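You operate a simulated robot arm through the tools that you are given. There is no shell and no other tool. Be economical: measure what you need, move in short steps, check, and stop when the job is done.

You run a simulated robot arm. Do the job below in one go: nothing can be reset, and whatever is moved stays where it is left.

TASK
Fit the yellow and green bulbs in the empty sockets, switch on, dimmer to 1.
Fine: bulbs in before the power.
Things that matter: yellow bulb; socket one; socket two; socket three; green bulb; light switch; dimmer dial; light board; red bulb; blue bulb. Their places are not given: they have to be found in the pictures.

It is judged by the outcome, as a careful person would: the job done as asked, and still so three seconds after it is handed in. It fails if anything else is knocked over, pushed out of place, dropped, spilled or broken.

THE ROBOT
A 7-joint arm with a two-finger parallel gripper, fixed in place. Base frame: the origin is at the foot of the arm, x ahead of it, y to its left, z up. Lengths are in mm, angles in rad, forces in N, time in s.
With the tool pointing down near the work surface it reaches from about 300 to 700 mm from the base axis. Its first joint turns from -1.152 to 1.152 rad. Payload 1.57 kg.
Tool frame: the origin (TCP) lies between the finger pads and is the grasp point; the fingertips stand 30 mm ahead of it; z points along the fingers, y is the line along which they close. Largest opening 110 mm; finger width 24, thickness 12; the body of the gripper, 48 by 112 mm, starts 78 mm behind the TCP.
Orientation is told as [roll, pitch, yaw] about the base's x, y, z axes, in that order, counted from this pose: with the fingers straight down and closing along the base's y, the tool's x points along the base's -x, its y along +y and its z along -z.

THE INTERFACE
- The arm moves only by the tool apply_moves. Its argument "moves" is a list of rows, each an object of numbers (a shift or turn left out is 0, a gripper value left out holds the last): "tx", "ty", "tz": the shift along the base's x, y, z in mm; "wx", "wy", "wz": the turn, a rotation vector about the base's x, y, z in rad. In form: [{"tx": .., "ty": .., "tz": .., "wx": .., "wy": .., "wz": ..}, ...]. A call has 1 to 8 rows; each row shifts and turns the commanded pose from where the row before left it. "gripper" is the opening in per cent of the stroke, from 0 (shut) to 100 (fully open), set as the call begins (left out, the last holds). A row lasts 0.2 s, in which the tool goes at most 50 mm and 0.15 rad; a call with a longer step from one row to the next is refused whole, and so is a gripper value outside its range. Where a pose cannot be reached the arm comes as near as it can. A force on the tool above 40 N (or 10 N above the force at the start of the call, whichever is more), or a blocked arm, ends the call early, and 0.2 s more pass. The fingers move at their own pace (about 108 mm/s each) and stop on an object; they squeeze with about 27 N. The grip force told is the motor's: it shows also when the fingers shut on nothing. Time passes only in rows, and 0.2 s behind the last, so rows that do not move let the fingers close. The reply holds the time, the measured pose of the TCP, the force on the tool along the base axes, the opening and the grip force, in the units named above and with some noise.
- Cameras (640 x 400 px; columns grow to the right, rows downward): "scene" is fixed at [158.4, -384, 1404.8]; the picture's right is [0.83, -0.55, 0.00], its down [-0.30, -0.45, -0.84] and it looks along [0.46, 0.70, -0.54] (base axes); focal length 348 px, centre (320, 200). "wrist" rides on the gripper at [-36, 0, -80] in the tool frame; the picture's right is [0.00, -1.00, 0.00], its down [0.97, 0.00, -0.24] and it looks along [0.24, 0.00, 0.97] (tool axes); focal length 218 px, centre (320, 200).
- camera(camera): a new picture of that camera. It takes no simulated time.
- measure_at(camera, pixels): for up to 12 pixels [column, row] of the newest picture of that camera ("zoom" is the newest enlarged one), the place [x, y, z] in the base frame of the surface seen there, good to about 2 mm. It takes no simulated time.
- enlarge(camera, box): a new picture of the part [left, top, right, bottom] of that camera's present view, enlarged. It takes no simulated time.
- sign_off(): hands the job in; it is judged then, once.

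Keep the steps short. Do not move on a guess: measure, check each grasp and each placing, and mend mistakes. In all there are 80 turns and 34 pictures (those below and enlarged ones count). Leave the gripper open and the arm clear of the work at the hand-in unless told otherwise, and finish with a single line.

The tools are called after "Request:" by a JSON object that holds its "method" and its "body". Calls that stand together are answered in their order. apply_moves: Moves the arm, as the interface text tells. Its arguments: {"type":"object","properties":{"moves":{"type":"array","items":{"type":"object","properties":{"tx":{"type":"number"},"ty":{"type":"number"},"tz":{"type":"number"},"wx":{"type":"number"},"wy":{"type":"number"},"wz":{"type":"number"}}}},"gripper":{"type":"number"}},"required":["moves"]} The other tools are called the same way: camera (camera) takes a picture; measure_at (camera, pixels) gives the place of the surface under pixels of a picture; enlarge (camera, box) takes an enlarged picture of a part of a camera's view; sign_off () hands the job in.

At the start:

```text
time_s: 0.0
tcp_pos: [386.3, 127.9, 1158.7]
tool_rot: [0.0, -0.001, 0.0]
force: [0.0, 0.6, 0.0]
grip_width: 110.2
grasp_force: 0.1
```

scene: 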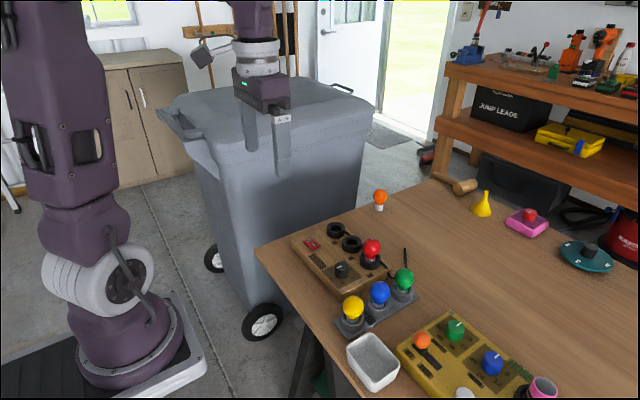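
wrist: 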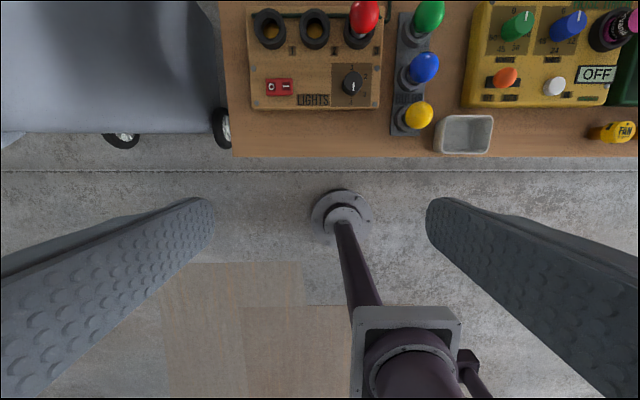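

I see the light board (scene about 340,255) with two empty sockets and the red bulb in the third. The yellow, blue and green bulbs stand in a rack. I'll enlarge both views to get the details.

Request:
{"method": "enlarge", "body": {"camera": "scene", "box": [270, 180, 430, 340]}}

Request:
{"method": "enlarge", "body": {"camera": "wrist", "box": [230, 0, 470, 150]}}

```text
2.50 times, centred on (350, 260) of scene
```

zoom: 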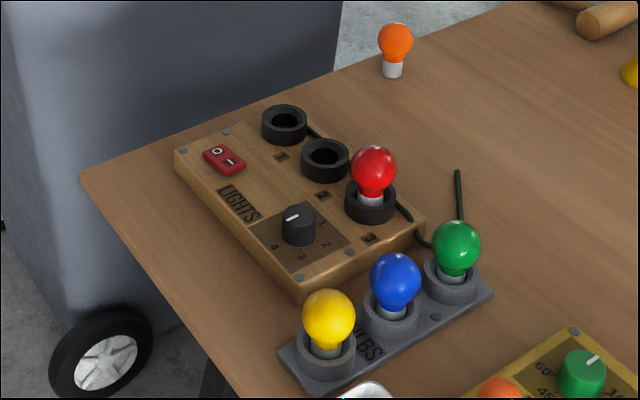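

```text
2.67 times, centred on (350, 75) of wrist
```

zoom: 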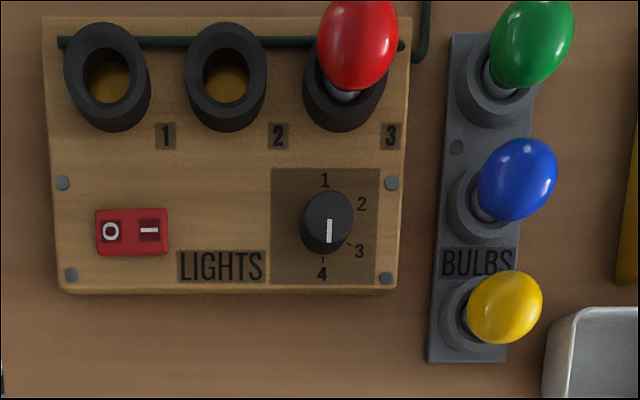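

The dimmer pointer is at 4, towards -x. Marks 1 to 4 run along the -y side, with 1 towards +x. I'll measure the sockets, switch, dial and bulbs in the wrist zoom.

Request:
{"method": "measure_at", "body": {"camera": "zoom", "pixels": [[107, 30], [107, 125], [70, 75], [147, 75], [226, 30], [226, 125], [189, 75], [263, 75], [110, 232], [150, 230], [329, 205], [328, 238]]}}

Request:
{"method": "measure_at", "body": {"camera": "zoom", "pixels": [[500, 305], [535, 30], [515, 180], [450, 350], [470, 40], [350, 40], [470, 335], [500, 120], [200, 190], [325, 182], [322, 275], [107, 85]]}}

Request:
{"method": "camera", "body": {"camera": "scene"}}

```text
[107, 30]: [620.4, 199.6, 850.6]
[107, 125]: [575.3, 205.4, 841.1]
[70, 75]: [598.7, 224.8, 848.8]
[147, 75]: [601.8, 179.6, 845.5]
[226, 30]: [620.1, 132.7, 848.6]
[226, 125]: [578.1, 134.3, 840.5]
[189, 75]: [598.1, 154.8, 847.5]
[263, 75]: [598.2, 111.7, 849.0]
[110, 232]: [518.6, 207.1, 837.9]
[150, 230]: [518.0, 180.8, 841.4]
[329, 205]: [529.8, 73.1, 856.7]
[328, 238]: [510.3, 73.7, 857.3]
```

```text
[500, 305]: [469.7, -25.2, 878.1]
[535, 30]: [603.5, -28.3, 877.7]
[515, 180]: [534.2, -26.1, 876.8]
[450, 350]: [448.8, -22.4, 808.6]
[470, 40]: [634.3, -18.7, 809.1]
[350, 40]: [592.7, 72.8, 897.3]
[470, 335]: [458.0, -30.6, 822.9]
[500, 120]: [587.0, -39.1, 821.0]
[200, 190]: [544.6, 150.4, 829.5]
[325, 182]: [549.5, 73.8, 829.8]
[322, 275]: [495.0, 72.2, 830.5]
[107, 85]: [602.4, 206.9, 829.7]
```

```text
29 pictures are left
```

scene: 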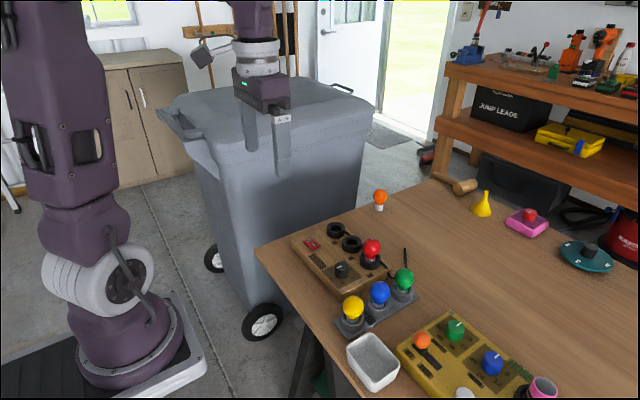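

Socket one's centre is about (599, 202) and socket two's about (599, 133), with rims at z≈849. I need exact bulb axes, so I'll move high above the bulb rack and look down.

Request:
{"method": "apply_moves", "body": {"moves": [{"tx": 20, "ty": -40, "tz": -10}, {"tx": 20, "ty": -40, "tz": -20}, {"tx": 20, "ty": -40, "tz": -20}, {"tx": 20, "ty": -38, "tz": -20}, {"tx": 10, "tz": -20}, {"tx": 10, "tz": -10}, {}], "gripper": 100}}

Request:
{"method": "camera", "body": {"camera": "wrist"}}

```text
time_s: 1.6
tcp_pos: [485.7, -31.7, 1057.6]
tool_rot: [0.0, 0.001, -0.001]
force: [-0.5, -0.3, 0.2]
grip_width: 109.8
grasp_force: 0.0
```

```text
28 pictures are left
```

wrist: 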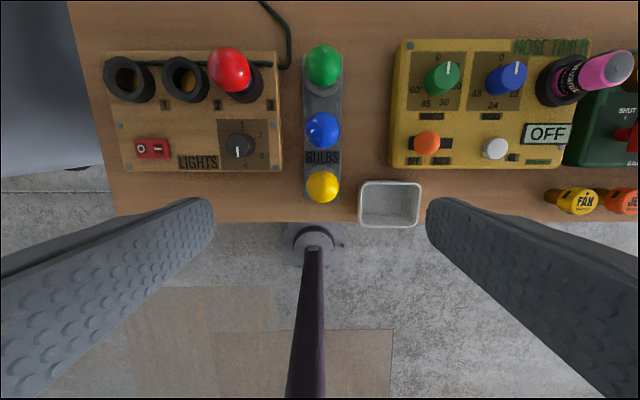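

I'm now over the rack. I'll measure the yellow bulb's crown and edges, the green and red bulbs, and the rack's holders.

Request:
{"method": "enlarge", "body": {"camera": "wrist", "box": [200, 30, 400, 220]}}

Request:
{"method": "measure_at", "body": {"camera": "wrist", "pixels": [[323, 187], [310, 187], [336, 187], [323, 174], [323, 199], [323, 65], [309, 65], [337, 65], [323, 48], [323, 80], [231, 67], [308, 196]]}}

```text
2.11 times, centred on (300, 125) of wrist
```

zoom: 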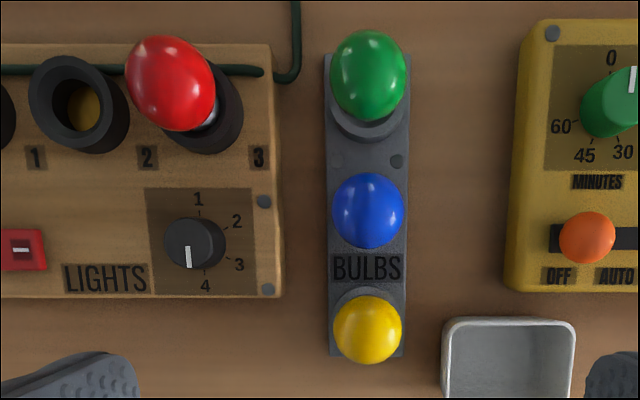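

```text
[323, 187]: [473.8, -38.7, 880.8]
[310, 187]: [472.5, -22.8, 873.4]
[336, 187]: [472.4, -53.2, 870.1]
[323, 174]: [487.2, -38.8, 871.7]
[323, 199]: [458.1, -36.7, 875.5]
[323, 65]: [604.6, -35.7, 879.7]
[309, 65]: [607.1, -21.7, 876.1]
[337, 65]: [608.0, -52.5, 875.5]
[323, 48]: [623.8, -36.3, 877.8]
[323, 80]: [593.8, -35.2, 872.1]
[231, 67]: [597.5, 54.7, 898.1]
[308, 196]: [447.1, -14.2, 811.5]
```

The yellow bulb's axis is about (472.5, -36.5) and the green's about (608, -36.5). Both have radius ≈20 and centre z≈862. The white box is close, so I'll check its edge height, and also the socket rims and the red bulb.

Request:
{"method": "measure_at", "body": {"camera": "zoom", "pixels": [[446, 323], [446, 385], [572, 322], [365, 130], [352, 128], [378, 128], [355, 295], [170, 45], [152, 82], [80, 60], [80, 146], [195, 226]]}}

Request:
{"method": "enlarge", "body": {"camera": "scene", "box": [320, 230, 430, 340]}}

```text
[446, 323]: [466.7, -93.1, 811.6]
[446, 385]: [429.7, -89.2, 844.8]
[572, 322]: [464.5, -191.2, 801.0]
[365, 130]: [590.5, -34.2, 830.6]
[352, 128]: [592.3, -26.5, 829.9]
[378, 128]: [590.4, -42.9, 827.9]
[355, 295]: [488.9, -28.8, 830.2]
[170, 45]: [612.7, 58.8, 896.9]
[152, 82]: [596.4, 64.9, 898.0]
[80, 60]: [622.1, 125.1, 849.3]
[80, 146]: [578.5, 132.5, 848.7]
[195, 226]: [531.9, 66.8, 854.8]
```

```text
3.64 times, centred on (375, 285) of scene
```

zoom: 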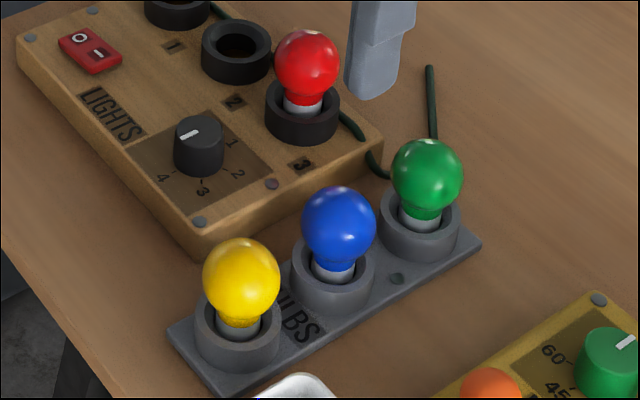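

The rack rims are at z 830 and the board rims at 849, so a seated bulb ends 19 mm higher. The box top is at 845 from y≈-89. I'll narrow the gripper to 55 % and come down above the yellow bulb.

Request:
{"method": "apply_moves", "body": {"moves": [{"tx": -7, "ty": -3, "tz": -40}, {"tx": -6.2, "ty": -1.8, "tz": -40}, {"tz": -35}, {"tz": -20}, {}], "gripper": 55}}

Request:
{"method": "camera", "body": {"camera": "wrist"}}

```text
time_s: 2.8
tcp_pos: [472.6, -36.0, 924.2]
tool_rot: [-0.001, -0.001, 0.0]
force: [0.2, 0.0, -1.0]
grip_width: 60.5
grasp_force: 0.0
```

```text
25 pictures are left
```

wrist: 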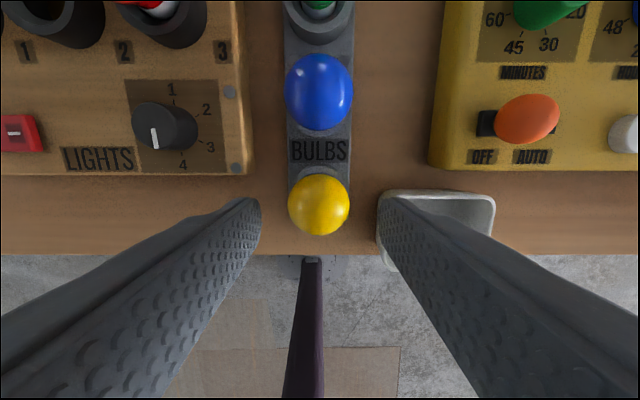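

The yellow bulb is at (319, 205) with the fingers on either side of it. I'll fine-check its centre.

Request:
{"method": "measure_at", "body": {"camera": "wrist", "pixels": [[319, 205], [319, 180], [319, 230], [294, 205], [344, 205], [301, 187], [337, 187], [301, 223], [337, 223]]}}

```text
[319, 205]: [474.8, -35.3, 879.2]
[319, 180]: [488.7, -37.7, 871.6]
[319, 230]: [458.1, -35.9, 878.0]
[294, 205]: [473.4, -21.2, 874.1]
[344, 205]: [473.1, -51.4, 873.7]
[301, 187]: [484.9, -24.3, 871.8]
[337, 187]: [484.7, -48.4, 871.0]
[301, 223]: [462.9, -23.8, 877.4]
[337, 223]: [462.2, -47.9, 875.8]
```

A sphere fit puts the centre at about (470.8, -36.2, 862). I'll go down to z≈872, which puts the tips at 842, above the 830 rims, and then close.

Request:
{"method": "apply_moves", "body": {"moves": [{"tx": -1.7, "tz": -30}, {"tz": -22}, {}]}}

Request:
{"method": "apply_moves", "body": {"moves": [{}, {}, {}], "gripper": 0}}

Request:
{"method": "apply_moves", "body": {"moves": [{"tz": 25}, {"tz": 35}, {"tz": 35}, {}]}}

Request:
{"method": "camera", "body": {"camera": "wrist"}}

Request:
{"method": "enlarge", "body": {"camera": "scene", "box": [310, 200, 430, 340]}}

```text
time_s: 3.6
tcp_pos: [471.3, -35.5, 872.5]
tool_rot: [0.0, 0.0, 0.001]
force: [-0.4, 0.8, 0.1]
grip_width: 60.6
grasp_force: 0.0
```

```text
time_s: 4.4
tcp_pos: [471.5, -34.3, 873.1]
tool_rot: [0.0, -0.001, 0.0]
force: [0.3, -0.1, -0.5]
grip_width: 41.2
grasp_force: 27.0
```

```text
time_s: 5.4
tcp_pos: [470.4, -37.9, 967.4]
tool_rot: [0.0, -0.001, 0.0]
force: [1.6, 0.6, -0.6]
grip_width: 41.0
grasp_force: 27.0
```

```text
24 pictures are left
```

wrist: 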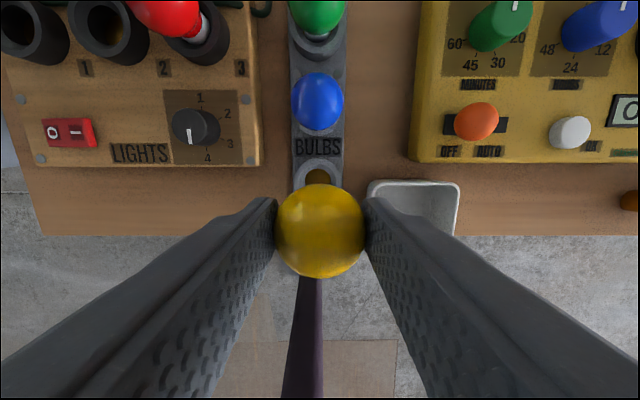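

```text
2.86 times, centred on (370, 270) of scene
```

zoom: 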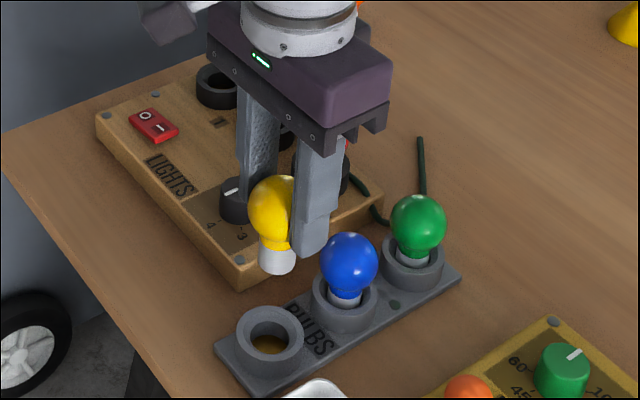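

The yellow bulb is held (width 41), straight, and centred on the TCP. I'll carry it high to just in front of socket one and re-measure the socket there.

Request:
{"method": "apply_moves", "body": {"moves": [{"tz": 25}, {"tx": 10, "ty": 45}, {"tx": 15, "ty": 45}, {"tx": 20, "ty": 45}, {"tx": 20, "ty": 45}, {"tx": 15, "ty": 45}, {"ty": 13}, {}]}}

Request:
{"method": "camera", "body": {"camera": "wrist"}}

```text
time_s: 7.2
tcp_pos: [551.1, 204.7, 992.2]
tool_rot: [0.0, -0.002, -0.001]
force: [0.1, 0.3, -0.5]
grip_width: 41.2
grasp_force: 26.7
```

```text
22 pictures are left
```

wrist: 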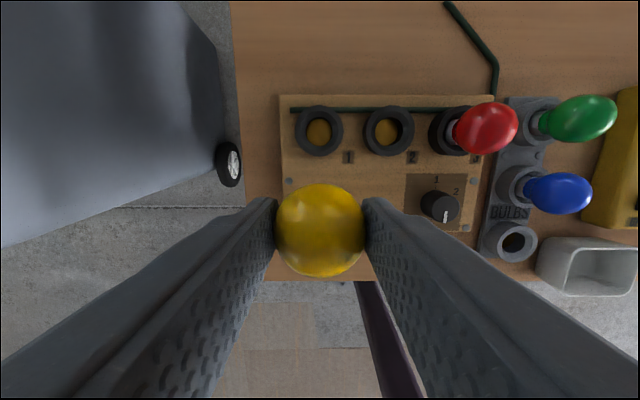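

Socket one is at about (319, 131). I'll enlarge it and measure its rim.

Request:
{"method": "enlarge", "body": {"camera": "wrist", "box": [280, 90, 430, 184]}}

```text
4.26 times, centred on (355, 137) of wrist
```

zoom: 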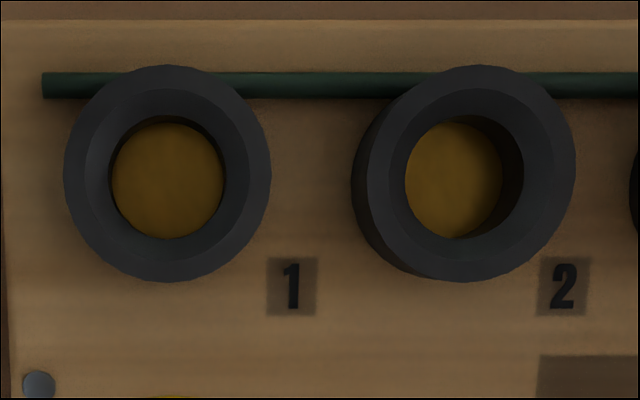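

Request:
{"method": "measure_at", "body": {"camera": "zoom", "pixels": [[168, 75], [168, 270], [76, 173], [260, 173], [168, 180], [470, 75], [470, 272], [376, 173], [566, 173], [445, 180], [105, 103], [233, 103]]}}

```text
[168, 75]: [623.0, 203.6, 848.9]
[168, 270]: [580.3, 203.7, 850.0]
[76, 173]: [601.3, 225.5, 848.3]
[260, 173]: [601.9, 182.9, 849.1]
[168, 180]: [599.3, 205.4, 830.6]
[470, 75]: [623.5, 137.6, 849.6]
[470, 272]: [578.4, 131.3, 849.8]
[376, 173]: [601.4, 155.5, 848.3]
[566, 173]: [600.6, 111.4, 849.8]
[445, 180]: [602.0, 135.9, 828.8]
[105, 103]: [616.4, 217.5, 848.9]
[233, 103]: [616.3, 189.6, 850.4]
```

Socket one's centre is (601.5, 203.8), its rim is at 849 and its floor at ~830. I'll move over it and lower until the base is about 10 mm above the rim, then check.

Request:
{"method": "apply_moves", "body": {"moves": [{"tx": 25, "ty": 0.5}, {"tx": 25}, {"tz": -35}, {"tz": -35}, {}, {}]}}

Request:
{"method": "apply_moves", "body": {"moves": [{}]}}

Request:
{"method": "enlarge", "body": {"camera": "scene", "box": [280, 180, 400, 280]}}

Request:
{"method": "camera", "body": {"camera": "wrist"}}

```text
time_s: 8.6
tcp_pos: [601.1, 201.8, 922.9]
tool_rot: [0.0, 0.001, -0.001]
force: [-1.1, -0.3, -0.6]
grip_width: 41.0
grasp_force: 26.8
```

```text
time_s: 9.0
tcp_pos: [601.1, 202.0, 922.9]
tool_rot: [0.001, 0.0, 0.0]
force: [0.3, -1.2, 0.1]
grip_width: 40.8
grasp_force: 27.1
```

```text
4.00 times, centred on (340, 230) of scene
```

zoom: 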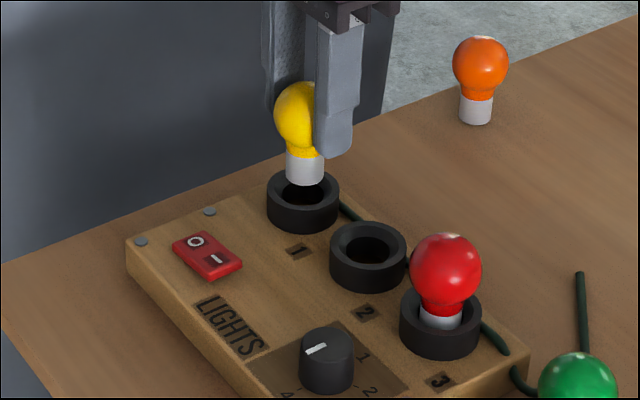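

```text
19 pictures are left
```

wrist: 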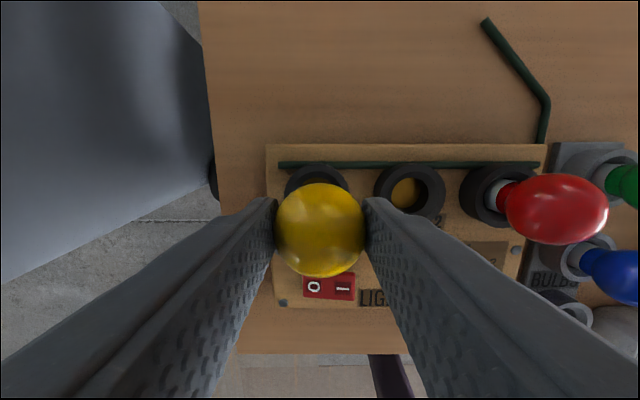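

Socket one's rim is centred at column ≈317.5 and the bulb at 320, so I'll shift about 1.8 mm to +y and lower in small steps, watching the force.

Request:
{"method": "apply_moves", "body": {"moves": [{"ty": 1.8}, {"tz": -8}, {"tz": -6}, {"tz": -6}, {}]}}

Request:
{"method": "apply_moves", "body": {"moves": [{"tz": -4}, {"tz": -3}, {"tz": -2}, {}]}}

Request:
{"method": "enlarge", "body": {"camera": "scene", "box": [280, 180, 400, 280]}}

```text
time_s: 10.2
tcp_pos: [601.1, 203.9, 902.1]
tool_rot: [-0.002, 0.001, 0.0]
force: [-1.5, 1.1, -0.8]
grip_width: 41.2
grasp_force: 26.4
```

```text
time_s: 11.2
tcp_pos: [600.9, 204.5, 892.1]
tool_rot: [-0.001, -0.002, 0.0]
force: [-3.5, -1.3, 10.0]
grip_width: 40.8
grasp_force: 27.4
```

```text
4.00 times, centred on (340, 230) of scene
```

zoom: 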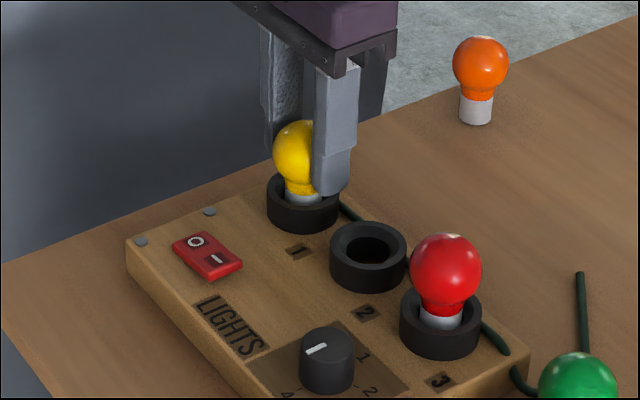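

It is seated: 10 N upward at z≈892, as expected, and it sits as deep as the red bulb. I'll open and rise.

Request:
{"method": "apply_moves", "body": {"moves": [{}, {}, {}], "gripper": 55}}

Request:
{"method": "apply_moves", "body": {"moves": [{"tz": 20}, {"tz": 40}, {"tz": 45}, {"tx": -15, "ty": -45}, {"tx": -10, "ty": -45}, {"ty": -45}, {}]}}

Request:
{"method": "camera", "body": {"camera": "wrist"}}

Request:
{"method": "enlarge", "body": {"camera": "scene", "box": [280, 180, 440, 310]}}

```text
time_s: 12.0
tcp_pos: [601.7, 203.5, 892.4]
tool_rot: [0.0, 0.002, -0.001]
force: [0.4, -0.5, -0.8]
grip_width: 60.5
grasp_force: 0.1
```

```text
time_s: 13.6
tcp_pos: [573.7, 67.4, 995.8]
tool_rot: [0.001, 0.001, -0.001]
force: [0.4, -0.5, -0.8]
grip_width: 60.5
grasp_force: 0.1
```

```text
17 pictures are left
```

wrist: 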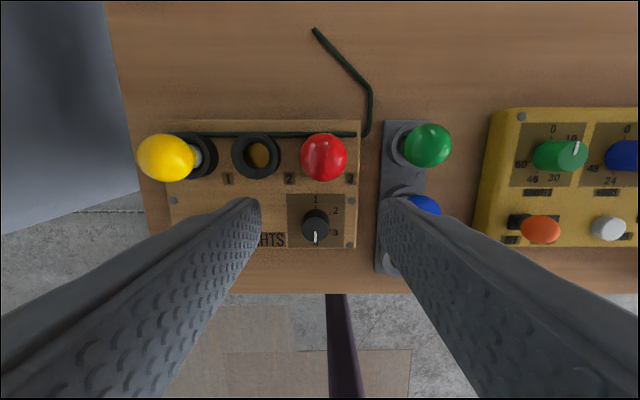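

```text
3.08 times, centred on (360, 245) of scene
```

zoom: 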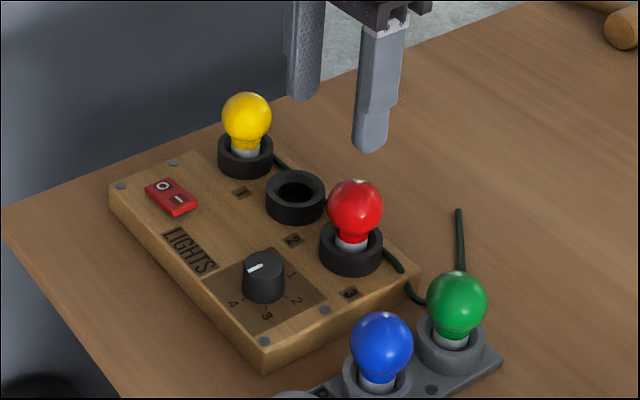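

Yellow stands properly in socket one. Next I'll go above the green bulb and check its centre.

Request:
{"method": "apply_moves", "body": {"moves": [{"tx": 10, "ty": -45}, {"tx": 10, "ty": -45}, {"tx": 8, "ty": -14}, {"tz": -35}, {"tz": -35}, {}]}}

Request:
{"method": "camera", "body": {"camera": "wrist"}}

```text
time_s: 15.0
tcp_pos: [604.3, -33.9, 926.7]
tool_rot: [0.0, 0.001, -0.001]
force: [-0.4, 0.1, -0.1]
grip_width: 61.0
grasp_force: 0.1
```

```text
15 pictures are left
```

wrist: 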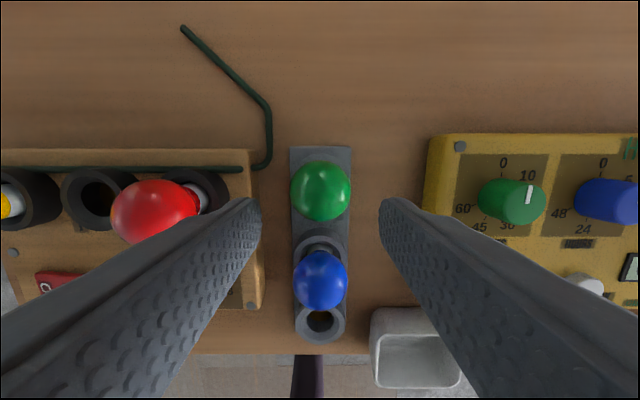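

Request:
{"method": "measure_at", "body": {"camera": "wrist", "pixels": [[321, 191], [321, 168], [321, 215], [297, 191], [345, 191], [303, 174], [339, 174], [303, 208], [339, 208]]}}

```text
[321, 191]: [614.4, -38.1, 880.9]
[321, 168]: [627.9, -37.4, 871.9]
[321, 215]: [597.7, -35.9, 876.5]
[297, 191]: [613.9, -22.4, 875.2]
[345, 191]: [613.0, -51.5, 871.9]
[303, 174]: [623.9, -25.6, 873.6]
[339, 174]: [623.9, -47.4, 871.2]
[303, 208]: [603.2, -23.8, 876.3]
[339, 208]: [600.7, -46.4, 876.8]
```

The green bulb's centre is (610.8, -36.8). I'll correct and go down to z≈872, then grip and lift.

Request:
{"method": "apply_moves", "body": {"moves": [{"tx": 6.4, "ty": -2.4}, {"tz": -30}, {"tz": -24}, {}]}}

Request:
{"method": "apply_moves", "body": {"moves": [{}, {}, {}], "gripper": 0}}

Request:
{"method": "apply_moves", "body": {"moves": [{"tz": 25}, {"tz": 45}, {"tz": 50}, {}]}}

```text
time_s: 16.0
tcp_pos: [609.2, -37.0, 871.8]
tool_rot: [0.0, 0.0, 0.0]
force: [-0.2, 0.1, -0.4]
grip_width: 60.4
grasp_force: 0.1
```

```text
time_s: 16.8
tcp_pos: [610.3, -37.6, 873.8]
tool_rot: [0.0, 0.0, 0.0]
force: [-0.4, 0.3, -0.3]
grip_width: 40.9
grasp_force: 27.4
```

```text
time_s: 17.8
tcp_pos: [609.2, -36.8, 995.8]
tool_rot: [0.001, 0.0, -0.001]
force: [0.7, 0.2, -0.3]
grip_width: 41.1
grasp_force: 26.9
```

Green is held. I'll carry it over the red bulb at z≈995 (base ≈934, red top ≈901) to above socket two, and check alignment.

Request:
{"method": "apply_moves", "body": {"moves": [{"tx": -4, "ty": 45}, {"tx": -4.5, "ty": 45}, {"ty": 45}, {"ty": 35.5}, {}, {}]}}

Request:
{"method": "apply_moves", "body": {"moves": [{"tz": -35}, {"tz": -36}, {}, {}]}}

Request:
{"method": "camera", "body": {"camera": "wrist"}}

Request:
{"method": "enlarge", "body": {"camera": "scene", "box": [280, 180, 400, 280]}}

```text
time_s: 19.2
tcp_pos: [601.0, 131.7, 993.4]
tool_rot: [0.002, -0.001, 0.0]
force: [0.8, -0.3, -0.2]
grip_width: 41.0
grasp_force: 26.6
```

```text
time_s: 20.2
tcp_pos: [600.0, 133.0, 920.8]
tool_rot: [-0.001, -0.001, 0.0]
force: [-0.2, 0.2, -0.8]
grip_width: 40.9
grasp_force: 27.2
```

```text
14 pictures are left
```

wrist: 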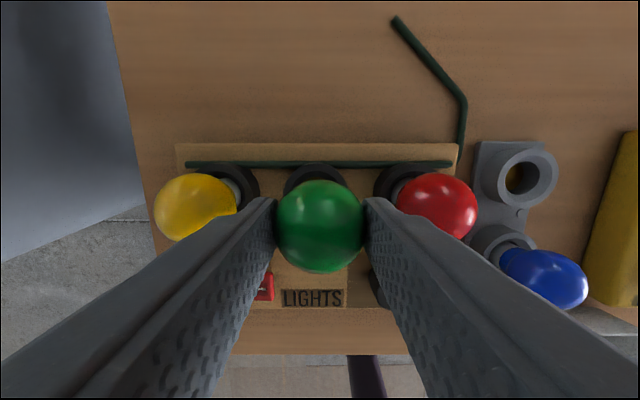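

```text
4.00 times, centred on (340, 230) of scene
```

zoom: 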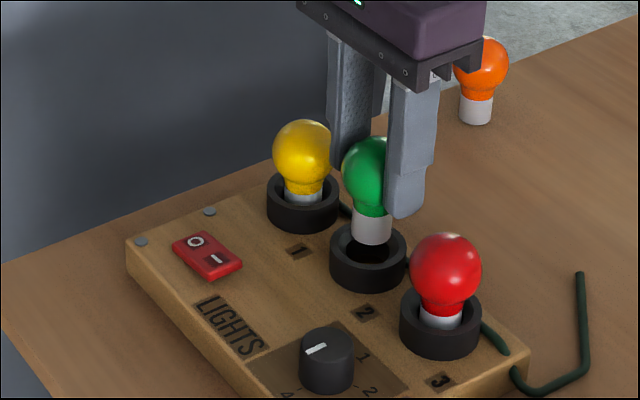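

Request:
{"method": "enlarge", "body": {"camera": "wrist", "box": [270, 150, 370, 212]}}

```text
6.40 times, centred on (320, 181) of wrist
```

zoom: 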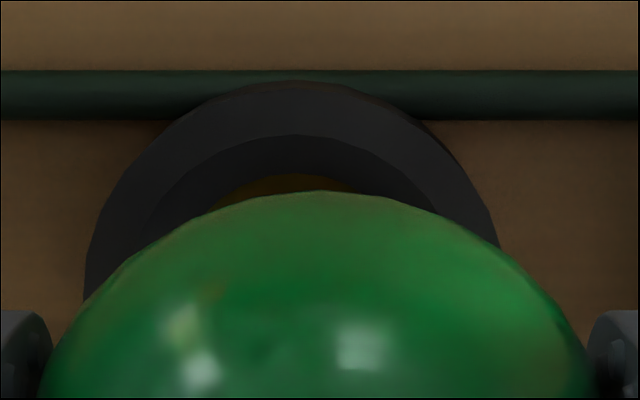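

Request:
{"method": "measure_at", "body": {"camera": "zoom", "pixels": [[100, 235], [485, 225], [150, 160], [435, 160], [293, 95], [295, 120]]}}

Request:
{"method": "apply_moves", "body": {"moves": [{}]}}

```text
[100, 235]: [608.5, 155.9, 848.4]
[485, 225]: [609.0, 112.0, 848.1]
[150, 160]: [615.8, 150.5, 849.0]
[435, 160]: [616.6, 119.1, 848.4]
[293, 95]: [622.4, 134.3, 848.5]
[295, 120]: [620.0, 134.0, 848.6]
```

```text
time_s: 20.6
tcp_pos: [600.1, 132.1, 922.0]
tool_rot: [0.001, -0.001, 0.001]
force: [-0.1, 0.3, 0.2]
grip_width: 40.9
grasp_force: 27.3
```

Socket two's centre is (601, 134.5), so I'll shift +2.4 in y and +0.6 in x and lower in.

Request:
{"method": "apply_moves", "body": {"moves": [{"tx": 0.6, "ty": 2.4}, {"tz": -8}, {"tz": -6}, {"tz": -6}, {}]}}

Request:
{"method": "apply_moves", "body": {"moves": [{"tz": -4}, {"tz": -3}, {"tz": -2}, {}]}}

Request:
{"method": "enlarge", "body": {"camera": "scene", "box": [280, 180, 400, 280]}}

```text
time_s: 21.8
tcp_pos: [601.9, 135.3, 900.7]
tool_rot: [-0.001, 0.001, 0.0]
force: [-2.2, -5.2, 1.3]
grip_width: 41.4
grasp_force: 27.5
```

```text
time_s: 22.8
tcp_pos: [601.8, 135.4, 893.9]
tool_rot: [-0.001, 0.002, -0.001]
force: [-7.6, -9.5, 4.7]
grip_width: 41.0
grasp_force: 26.3
```

```text
4.00 times, centred on (340, 230) of scene
```

zoom: 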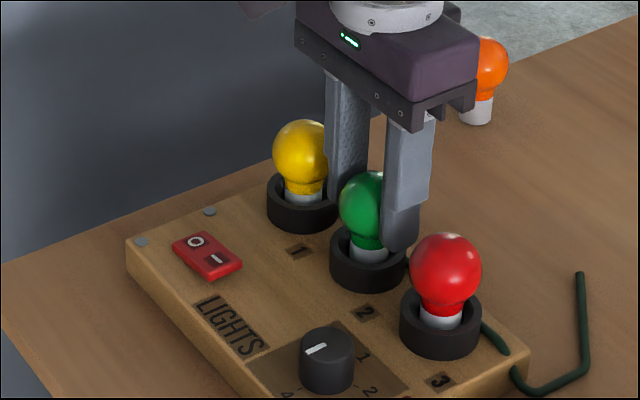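

It's in, but the side force (-7.6, -9.5) says I'm slightly too far to +x and +y. I'll ease back and lower the last 2 mm.

Request:
{"method": "apply_moves", "body": {"moves": [{"tx": -0.6, "ty": -1.2}, {}, {"tz": -1.5}, {}]}}

```text
time_s: 23.8
tcp_pos: [601.6, 135.6, 893.5]
tool_rot: [0.0, -0.003, 0.0]
force: [-4.7, 2.1, 21.2]
grip_width: 40.9
grasp_force: 27.3
```

It has bottomed at z≈893 with 21 N upward. I'll open only to 48 % because of the neighbours, then rise.

Request:
{"method": "apply_moves", "body": {"moves": [{"tz": 1}, {}, {}, {}], "gripper": 48}}

Request:
{"method": "apply_moves", "body": {"moves": [{"tz": 20}, {"tz": 30}, {"tz": 45}, {"tx": -45}, {"tx": -45, "ty": 20}, {}]}}

Request:
{"method": "enlarge", "body": {"camera": "scene", "box": [280, 180, 440, 310]}}

Request:
{"method": "camera", "body": {"camera": "wrist"}}

```text
time_s: 24.8
tcp_pos: [600.3, 134.8, 894.0]
tool_rot: [-0.002, 0.001, 0.001]
force: [0.8, 0.1, -0.2]
grip_width: 52.8
grasp_force: 0.1
```

```text
time_s: 26.2
tcp_pos: [510.6, 154.2, 989.4]
tool_rot: [0.0, 0.0, 0.0]
force: [-0.8, -0.6, -0.1]
grip_width: 52.9
grasp_force: 0.1
```

```text
3.08 times, centred on (360, 245) of scene
```

zoom: 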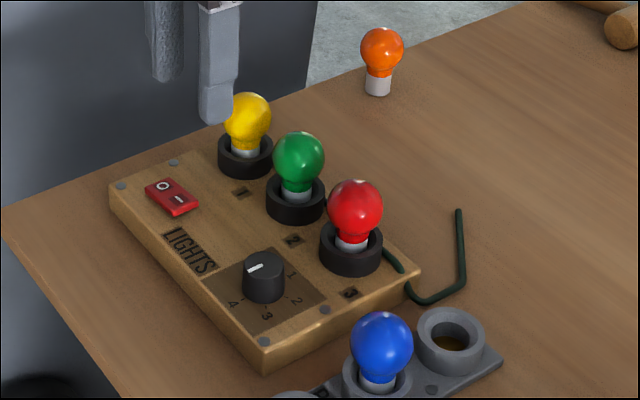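

```text
9 pictures are left
```

wrist: 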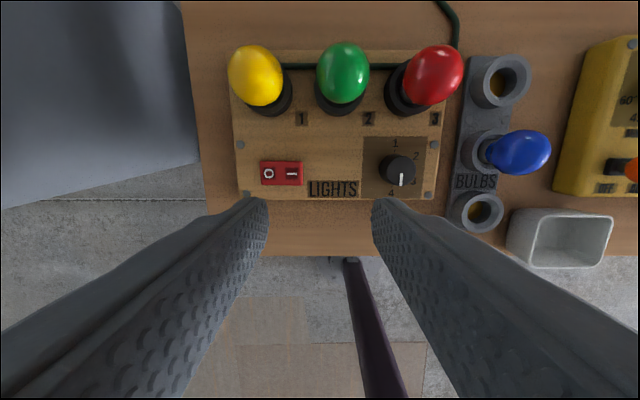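

All three bulbs stand upright in sockets 1–3. I'll measure the switch halves and the dial.

Request:
{"method": "enlarge", "body": {"camera": "wrist", "box": [240, 120, 440, 220]}}

```text
3.20 times, centred on (340, 170) of wrist
```

zoom: 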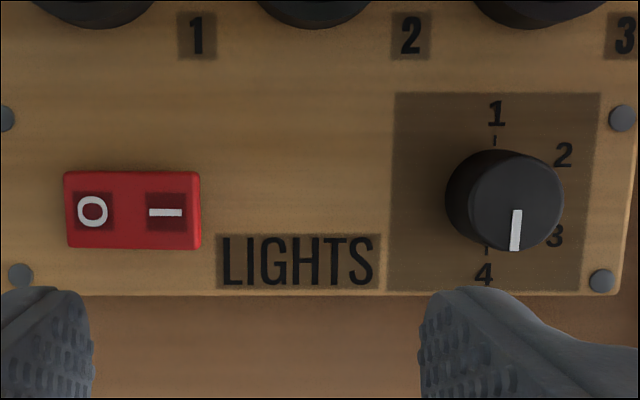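

Request:
{"method": "measure_at", "body": {"camera": "zoom", "pixels": [[72, 212], [92, 212], [130, 212], [165, 212], [194, 212], [165, 180], [165, 242], [495, 140], [486, 250], [515, 215], [515, 246], [200, 120]]}}

Request:
{"method": "measure_at", "body": {"camera": "zoom", "pixels": [[516, 160], [480, 200], [555, 200], [540, 175], [540, 228], [500, 165], [449, 200], [559, 155], [550, 240], [20, 272], [602, 280], [516, 185]]}}

```text
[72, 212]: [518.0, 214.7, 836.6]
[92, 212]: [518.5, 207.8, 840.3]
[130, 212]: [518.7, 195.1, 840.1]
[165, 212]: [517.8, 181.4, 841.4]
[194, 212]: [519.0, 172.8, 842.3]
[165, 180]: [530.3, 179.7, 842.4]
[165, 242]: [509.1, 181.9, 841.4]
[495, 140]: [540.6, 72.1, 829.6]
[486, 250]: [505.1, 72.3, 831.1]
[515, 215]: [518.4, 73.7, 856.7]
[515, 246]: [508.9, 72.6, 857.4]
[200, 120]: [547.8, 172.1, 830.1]
```

```text
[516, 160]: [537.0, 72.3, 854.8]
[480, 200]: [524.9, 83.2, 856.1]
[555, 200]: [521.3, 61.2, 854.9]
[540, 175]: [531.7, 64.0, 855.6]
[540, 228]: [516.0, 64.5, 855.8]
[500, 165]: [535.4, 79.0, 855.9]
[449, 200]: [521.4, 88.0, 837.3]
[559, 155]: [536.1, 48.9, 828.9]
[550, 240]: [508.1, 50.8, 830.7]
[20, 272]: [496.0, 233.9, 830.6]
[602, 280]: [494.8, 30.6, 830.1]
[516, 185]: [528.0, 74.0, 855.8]
```

The "I" half is the raised one (842 against 837 at the ends), so the switch is off. The dial centre is (523, 72), the pointer is at -x (4), and mark 1 is at +x. I'll close the fingers and hover above the outer "I" part at (519, 177).

Request:
{"method": "apply_moves", "body": {"moves": [{"tx": 8, "ty": 22.5}, {"tz": -30}, {"tz": -40}, {"tz": -35}, {}, {}], "gripper": 0}}

Request:
{"method": "enlarge", "body": {"camera": "scene", "box": [270, 190, 380, 290]}}

```text
time_s: 27.6
tcp_pos: [519.7, 177.7, 883.0]
tool_rot: [0.001, 0.0, -0.001]
force: [0.5, 0.2, -0.6]
grip_width: 0.2
grasp_force: 21.4
```

```text
4.00 times, centred on (325, 240) of scene
```

zoom: 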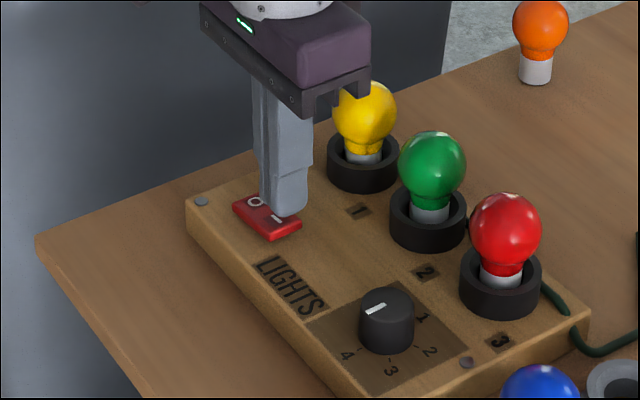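

The closed tips hover over the "I" side. I'll press gently in small steps.

Request:
{"method": "apply_moves", "body": {"moves": [{"tz": -6}, {"tz": -4}, {"tz": -2}, {"tz": -2}, {}]}}

```text
time_s: 28.8
tcp_pos: [520.1, 176.2, 868.8]
tool_rot: [-0.001, 0.0, 0.001]
force: [-0.8, -0.4, 0.7]
grip_width: 0.0
grasp_force: 21.6
```

Request:
{"method": "apply_moves", "body": {"moves": [{"tz": -1.5}, {"tz": -1.5}, {}]}}

```text
time_s: 29.8
tcp_pos: [519.7, 176.6, 867.3]
tool_rot: [0.001, 0.001, 0.0]
force: [-7.5, -1.3, 12.1]
grip_width: 0.0
grasp_force: 21.0
stopped in row 3: the force on the tool passed its limit (the readings are from after the stop); the commanded pose is now the measured one
```

It reached the stop with tips at ≈837. I'll lift straight up and look at the switch and bulbs.

Request:
{"method": "apply_moves", "body": {"moves": [{"tz": 15}, {"tz": 45}, {"tz": 45}, {"tx": -10, "ty": -40}, {"ty": -40}, {"tx": -10, "ty": -20}, {}]}}

Request:
{"method": "enlarge", "body": {"camera": "scene", "box": [270, 190, 380, 290]}}

```text
time_s: 31.4
tcp_pos: [499.5, 76.9, 972.8]
tool_rot: [-0.001, -0.002, 0.0]
force: [-0.5, -0.1, -0.3]
grip_width: 0.0
grasp_force: 21.5
```

```text
4.00 times, centred on (325, 240) of scene
```

zoom: 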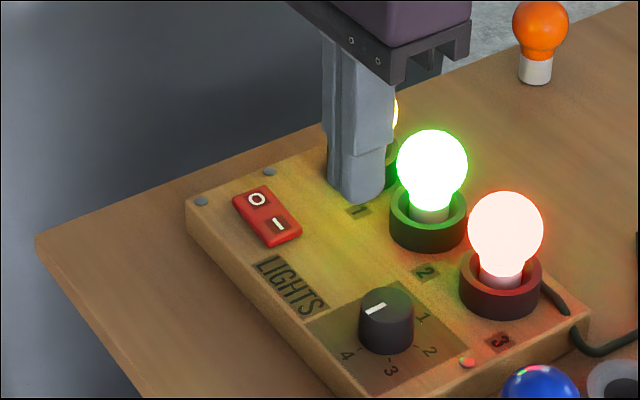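

All three lamps are lit, so the power is on. The dial is next: I'll move above it and turn the tool by -π/2 so that one +π turn can take it from 4 via 3 and 2 to 1.

Request:
{"method": "apply_moves", "body": {"moves": [{"tx": 23.5, "ty": -4.4, "wz": -0.15}, {"wz": -0.15}, {"wz": -0.15}, {"wz": -0.15}, {"wz": -0.15}, {"wz": -0.15}, {"wz": -0.15}, {"wz": -0.15}], "gripper": 45}}

Request:
{"method": "apply_moves", "body": {"moves": [{"wz": -0.15}, {"wz": -0.15}, {"wz": -0.07}, {"tz": -35}, {"tz": -30}, {}, {}]}}

Request:
{"method": "camera", "body": {"camera": "wrist"}}

```text
time_s: 33.2
tcp_pos: [524.0, 72.8, 972.6]
tool_rot: [0.0, -0.001, -1.203]
force: [0.2, -0.4, 0.9]
grip_width: 49.4
grasp_force: 0.0
```

```text
time_s: 34.8
tcp_pos: [522.6, 72.6, 907.5]
tool_rot: [0.0, -0.001, -1.569]
force: [-0.4, -0.8, -0.1]
grip_width: 49.5
grasp_force: 0.1
```

```text
5 pictures are left
```

wrist: 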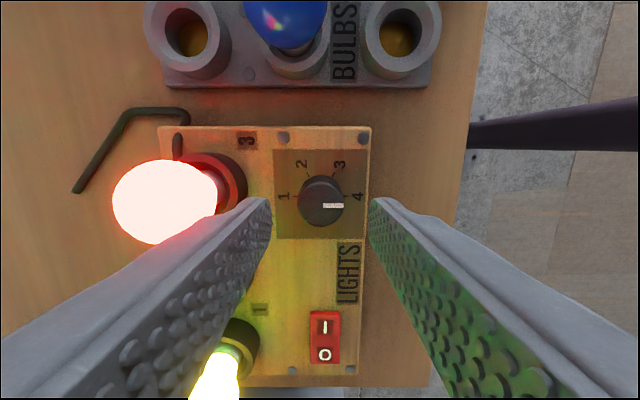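

The dial at (322, 203) is centred between the fingers. I'll go down to z≈866 (tips ≈836) and close on the knob.

Request:
{"method": "apply_moves", "body": {"moves": [{"ty": -0.6, "tz": -25}, {"tz": -16}, {}]}}

Request:
{"method": "apply_moves", "body": {"moves": [{}, {}, {}], "gripper": 0}}

```text
time_s: 35.6
tcp_pos: [523.1, 71.8, 866.3]
tool_rot: [0.002, -0.002, -1.569]
force: [0.9, -0.8, -0.2]
grip_width: 49.4
grasp_force: 0.1
```

```text
time_s: 36.4
tcp_pos: [521.2, 72.2, 866.4]
tool_rot: [-0.002, -0.002, -1.568]
force: [-13.3, -0.8, 1.6]
grip_width: 31.0
grasp_force: 39.5
```

The knob is gripped (width 31). A -13 N side force in x means I'm about 1 mm too far to +x, so I'll ease off and start turning.

Request:
{"method": "apply_moves", "body": {"moves": [{"tx": -1}, {}]}}

Request:
{"method": "apply_moves", "body": {"moves": [{"wz": 0.1}, {"wz": 0.12}, {"wz": 0.12}, {"wz": 0.12}, {}]}}

```text
time_s: 37.0
tcp_pos: [521.7, 72.2, 866.9]
tool_rot: [0.001, -0.001, -1.569]
force: [-14.4, -1.5, 3.4]
grip_width: 30.6
grasp_force: 39.7
```

```text
time_s: 38.2
tcp_pos: [523.0, 73.0, 866.4]
tool_rot: [0.001, -0.001, -1.107]
force: [-17.0, 2.3, 21.1]
grip_width: 30.9
grasp_force: 40.1
```

Request:
{"method": "enlarge", "body": {"camera": "scene", "box": [280, 200, 400, 300]}}

```text
4.00 times, centred on (340, 250) of scene
```

zoom: 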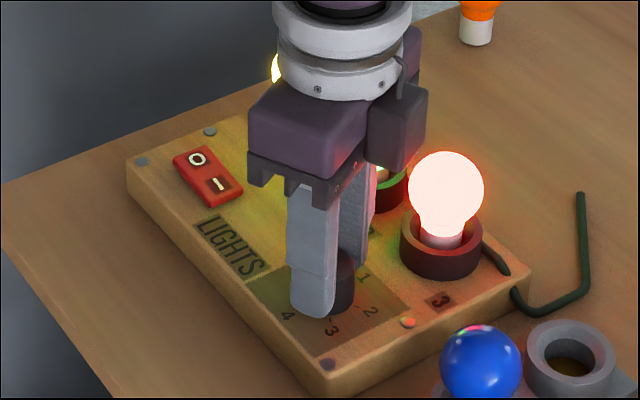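

The grip looks normal and the board hasn't shifted. I'll relieve the vertical load slightly and keep turning.

Request:
{"method": "apply_moves", "body": {"moves": [{"tz": 0.7, "tx": -0.7}, {"wz": 0.12}, {"wz": 0.12}, {"wz": 0.12}, {"wz": 0.12}, {}]}}

```text
time_s: 39.6
tcp_pos: [524.1, 71.7, 865.4]
tool_rot: [0.001, -0.002, -0.627]
force: [0.7, 9.1, -2.4]
grip_width: 31.1
grasp_force: 40.2
```

Request:
{"method": "apply_moves", "body": {"moves": [{"wz": 0.12}, {"wz": 0.12}, {"wz": 0.12}, {"wz": 0.12}, {"wz": 0.12}, {}]}}

Request:
{"method": "apply_moves", "body": {"moves": [{"wz": 0.12}, {"wz": 0.12}, {"wz": 0.12}, {"wz": 0.12}, {"wz": 0.12}, {}]}}

```text
time_s: 41.0
tcp_pos: [522.8, 72.4, 867.7]
tool_rot: [0.002, -0.004, -0.025]
force: [17.8, 11.6, -12.2]
grip_width: 30.8
grasp_force: 39.7
```

```text
time_s: 42.4
tcp_pos: [522.9, 73.1, 866.9]
tool_rot: [0.002, -0.005, 0.574]
force: [13.0, 25.1, 12.8]
grip_width: 30.7
grasp_force: 39.2
```

The side force is now (+13, +25), so I'll shift +1 in x and +1 in y to relieve it, then continue.

Request:
{"method": "apply_moves", "body": {"moves": [{"tx": 1, "ty": 1}, {}, {"wz": 0.12}, {"wz": 0.12}, {"wz": 0.12}, {"wz": 0.12}, {}]}}

```text
time_s: 44.0
tcp_pos: [522.1, 73.2, 867.0]
tool_rot: [0.001, -0.002, 1.055]
force: [2.4, 21.5, 14.7]
grip_width: 30.9
grasp_force: 39.3
```

Request:
{"method": "apply_moves", "body": {"moves": [{"ty": 0.7}, {"wz": 0.12}, {"wz": 0.12}, {"wz": 0.12}, {"wz": 0.1}, {"wz": 0.055}, {}]}}

```text
time_s: 45.6
tcp_pos: [522.0, 73.4, 866.2]
tool_rot: [0.003, -0.002, 1.57]
force: [-2.3, 14.8, -11.9]
grip_width: 30.8
grasp_force: 39.6
```

The full +π turn is done. I'll open, rise and look at the pointer.

Request:
{"method": "apply_moves", "body": {"moves": [{}, {}, {}], "gripper": 45}}

Request:
{"method": "apply_moves", "body": {"moves": [{"tz": 20}, {"tz": 30}, {"tz": 40}, {}]}}

Request:
{"method": "enlarge", "body": {"camera": "wrist", "box": [220, 100, 420, 240]}}

```text
time_s: 46.4
tcp_pos: [523.2, 73.2, 868.6]
tool_rot: [0.001, -0.002, 1.566]
force: [-0.1, -0.2, -0.1]
grip_width: 49.9
grasp_force: 0.1
```

```text
time_s: 47.4
tcp_pos: [522.8, 73.3, 957.2]
tool_rot: [0.003, -0.001, 1.567]
force: [0.0, -0.7, -0.3]
grip_width: 49.4
grasp_force: 0.1
```

```text
2.86 times, centred on (320, 170) of wrist
```

zoom: 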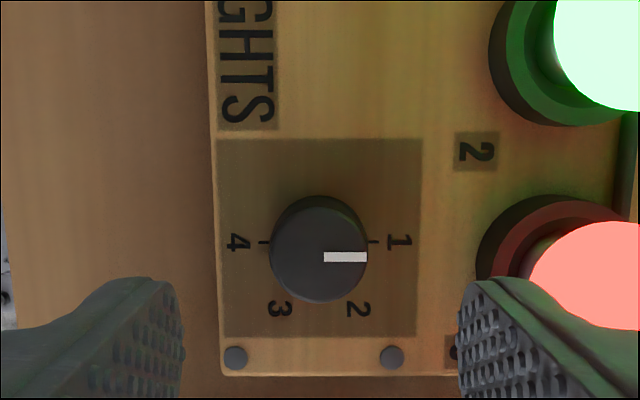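

The pointer points straight at 1 and the lamps are dimmer. I'll raise the arm clear, open the gripper, and check the whole scene.

Request:
{"method": "apply_moves", "body": {"moves": [{"tz": 50}, {"tz": 50}, {"tx": -40, "tz": 40}, {"tx": -45, "ty": 10, "wz": -0.1}, {"tx": -45, "ty": 10}, {}]}}

Request:
{"method": "apply_moves", "body": {"moves": [{}, {}], "gripper": 100}}

Request:
{"method": "camera", "body": {"camera": "scene"}}

Request:
{"method": "enlarge", "body": {"camera": "scene", "box": [270, 180, 430, 340]}}

```text
refused: row 3 steps farther than a row can; nothing moved
```

```text
time_s: 48.0
tcp_pos: [522.3, 73.1, 958.5]
tool_rot: [-0.001, -0.003, 1.567]
force: [0.0, 0.2, -0.3]
grip_width: 109.8
grasp_force: 0.0
```

```text
2 pictures are left
```

scene: 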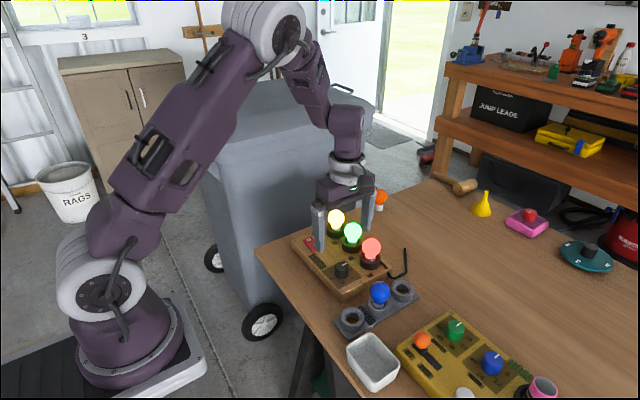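

```text
2.50 times, centred on (350, 260) of scene
```

zoom: 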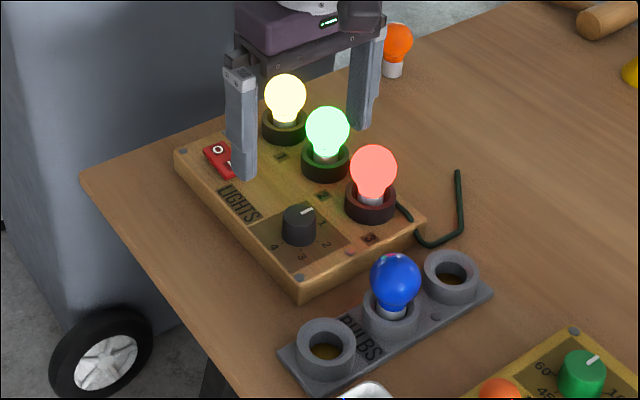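

That move was refused because a row was too long, and the gripper opened in place. The tips at z≈928 stayed above the bulbs, and nothing was disturbed. I'll rise straight up in legal steps and then retreat.

Request:
{"method": "apply_moves", "body": {"moves": [{"tz": 45}, {"tz": 45}, {"tz": 45}, {"tx": -40}, {"tx": -40}, {"tx": -40}, {}]}}

Request:
{"method": "camera", "body": {"camera": "scene"}}

```text
time_s: 49.6
tcp_pos: [402.9, 74.0, 1091.9]
tool_rot: [0.002, -0.002, 1.568]
force: [0.1, -0.4, 0.1]
grip_width: 110.1
grasp_force: 0.0
```

```text
0 pictures are left
```

scene: 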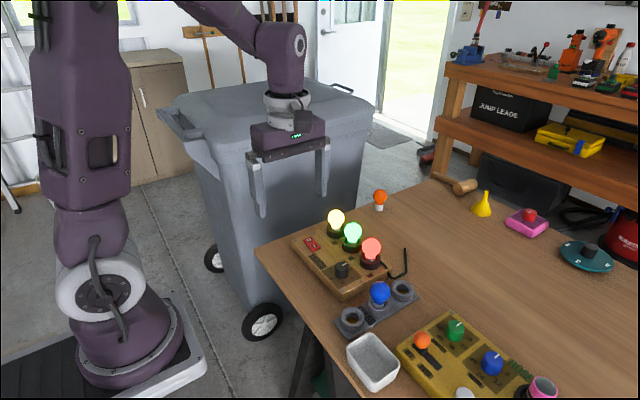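

The yellow, green and red bulbs are lit in their sockets, the dial is at 1, and everything else is where it was. The arm is clear and the gripper open, so I'm handing in.

Request:
{"method": "sign_off", "body": {}}

```text
The job is handed in.
```

The yellow bulb is in socket one and the green in socket two, both fitted before the power went on; the switch is on, all three lamps are lit, and the dimmer is at 1.
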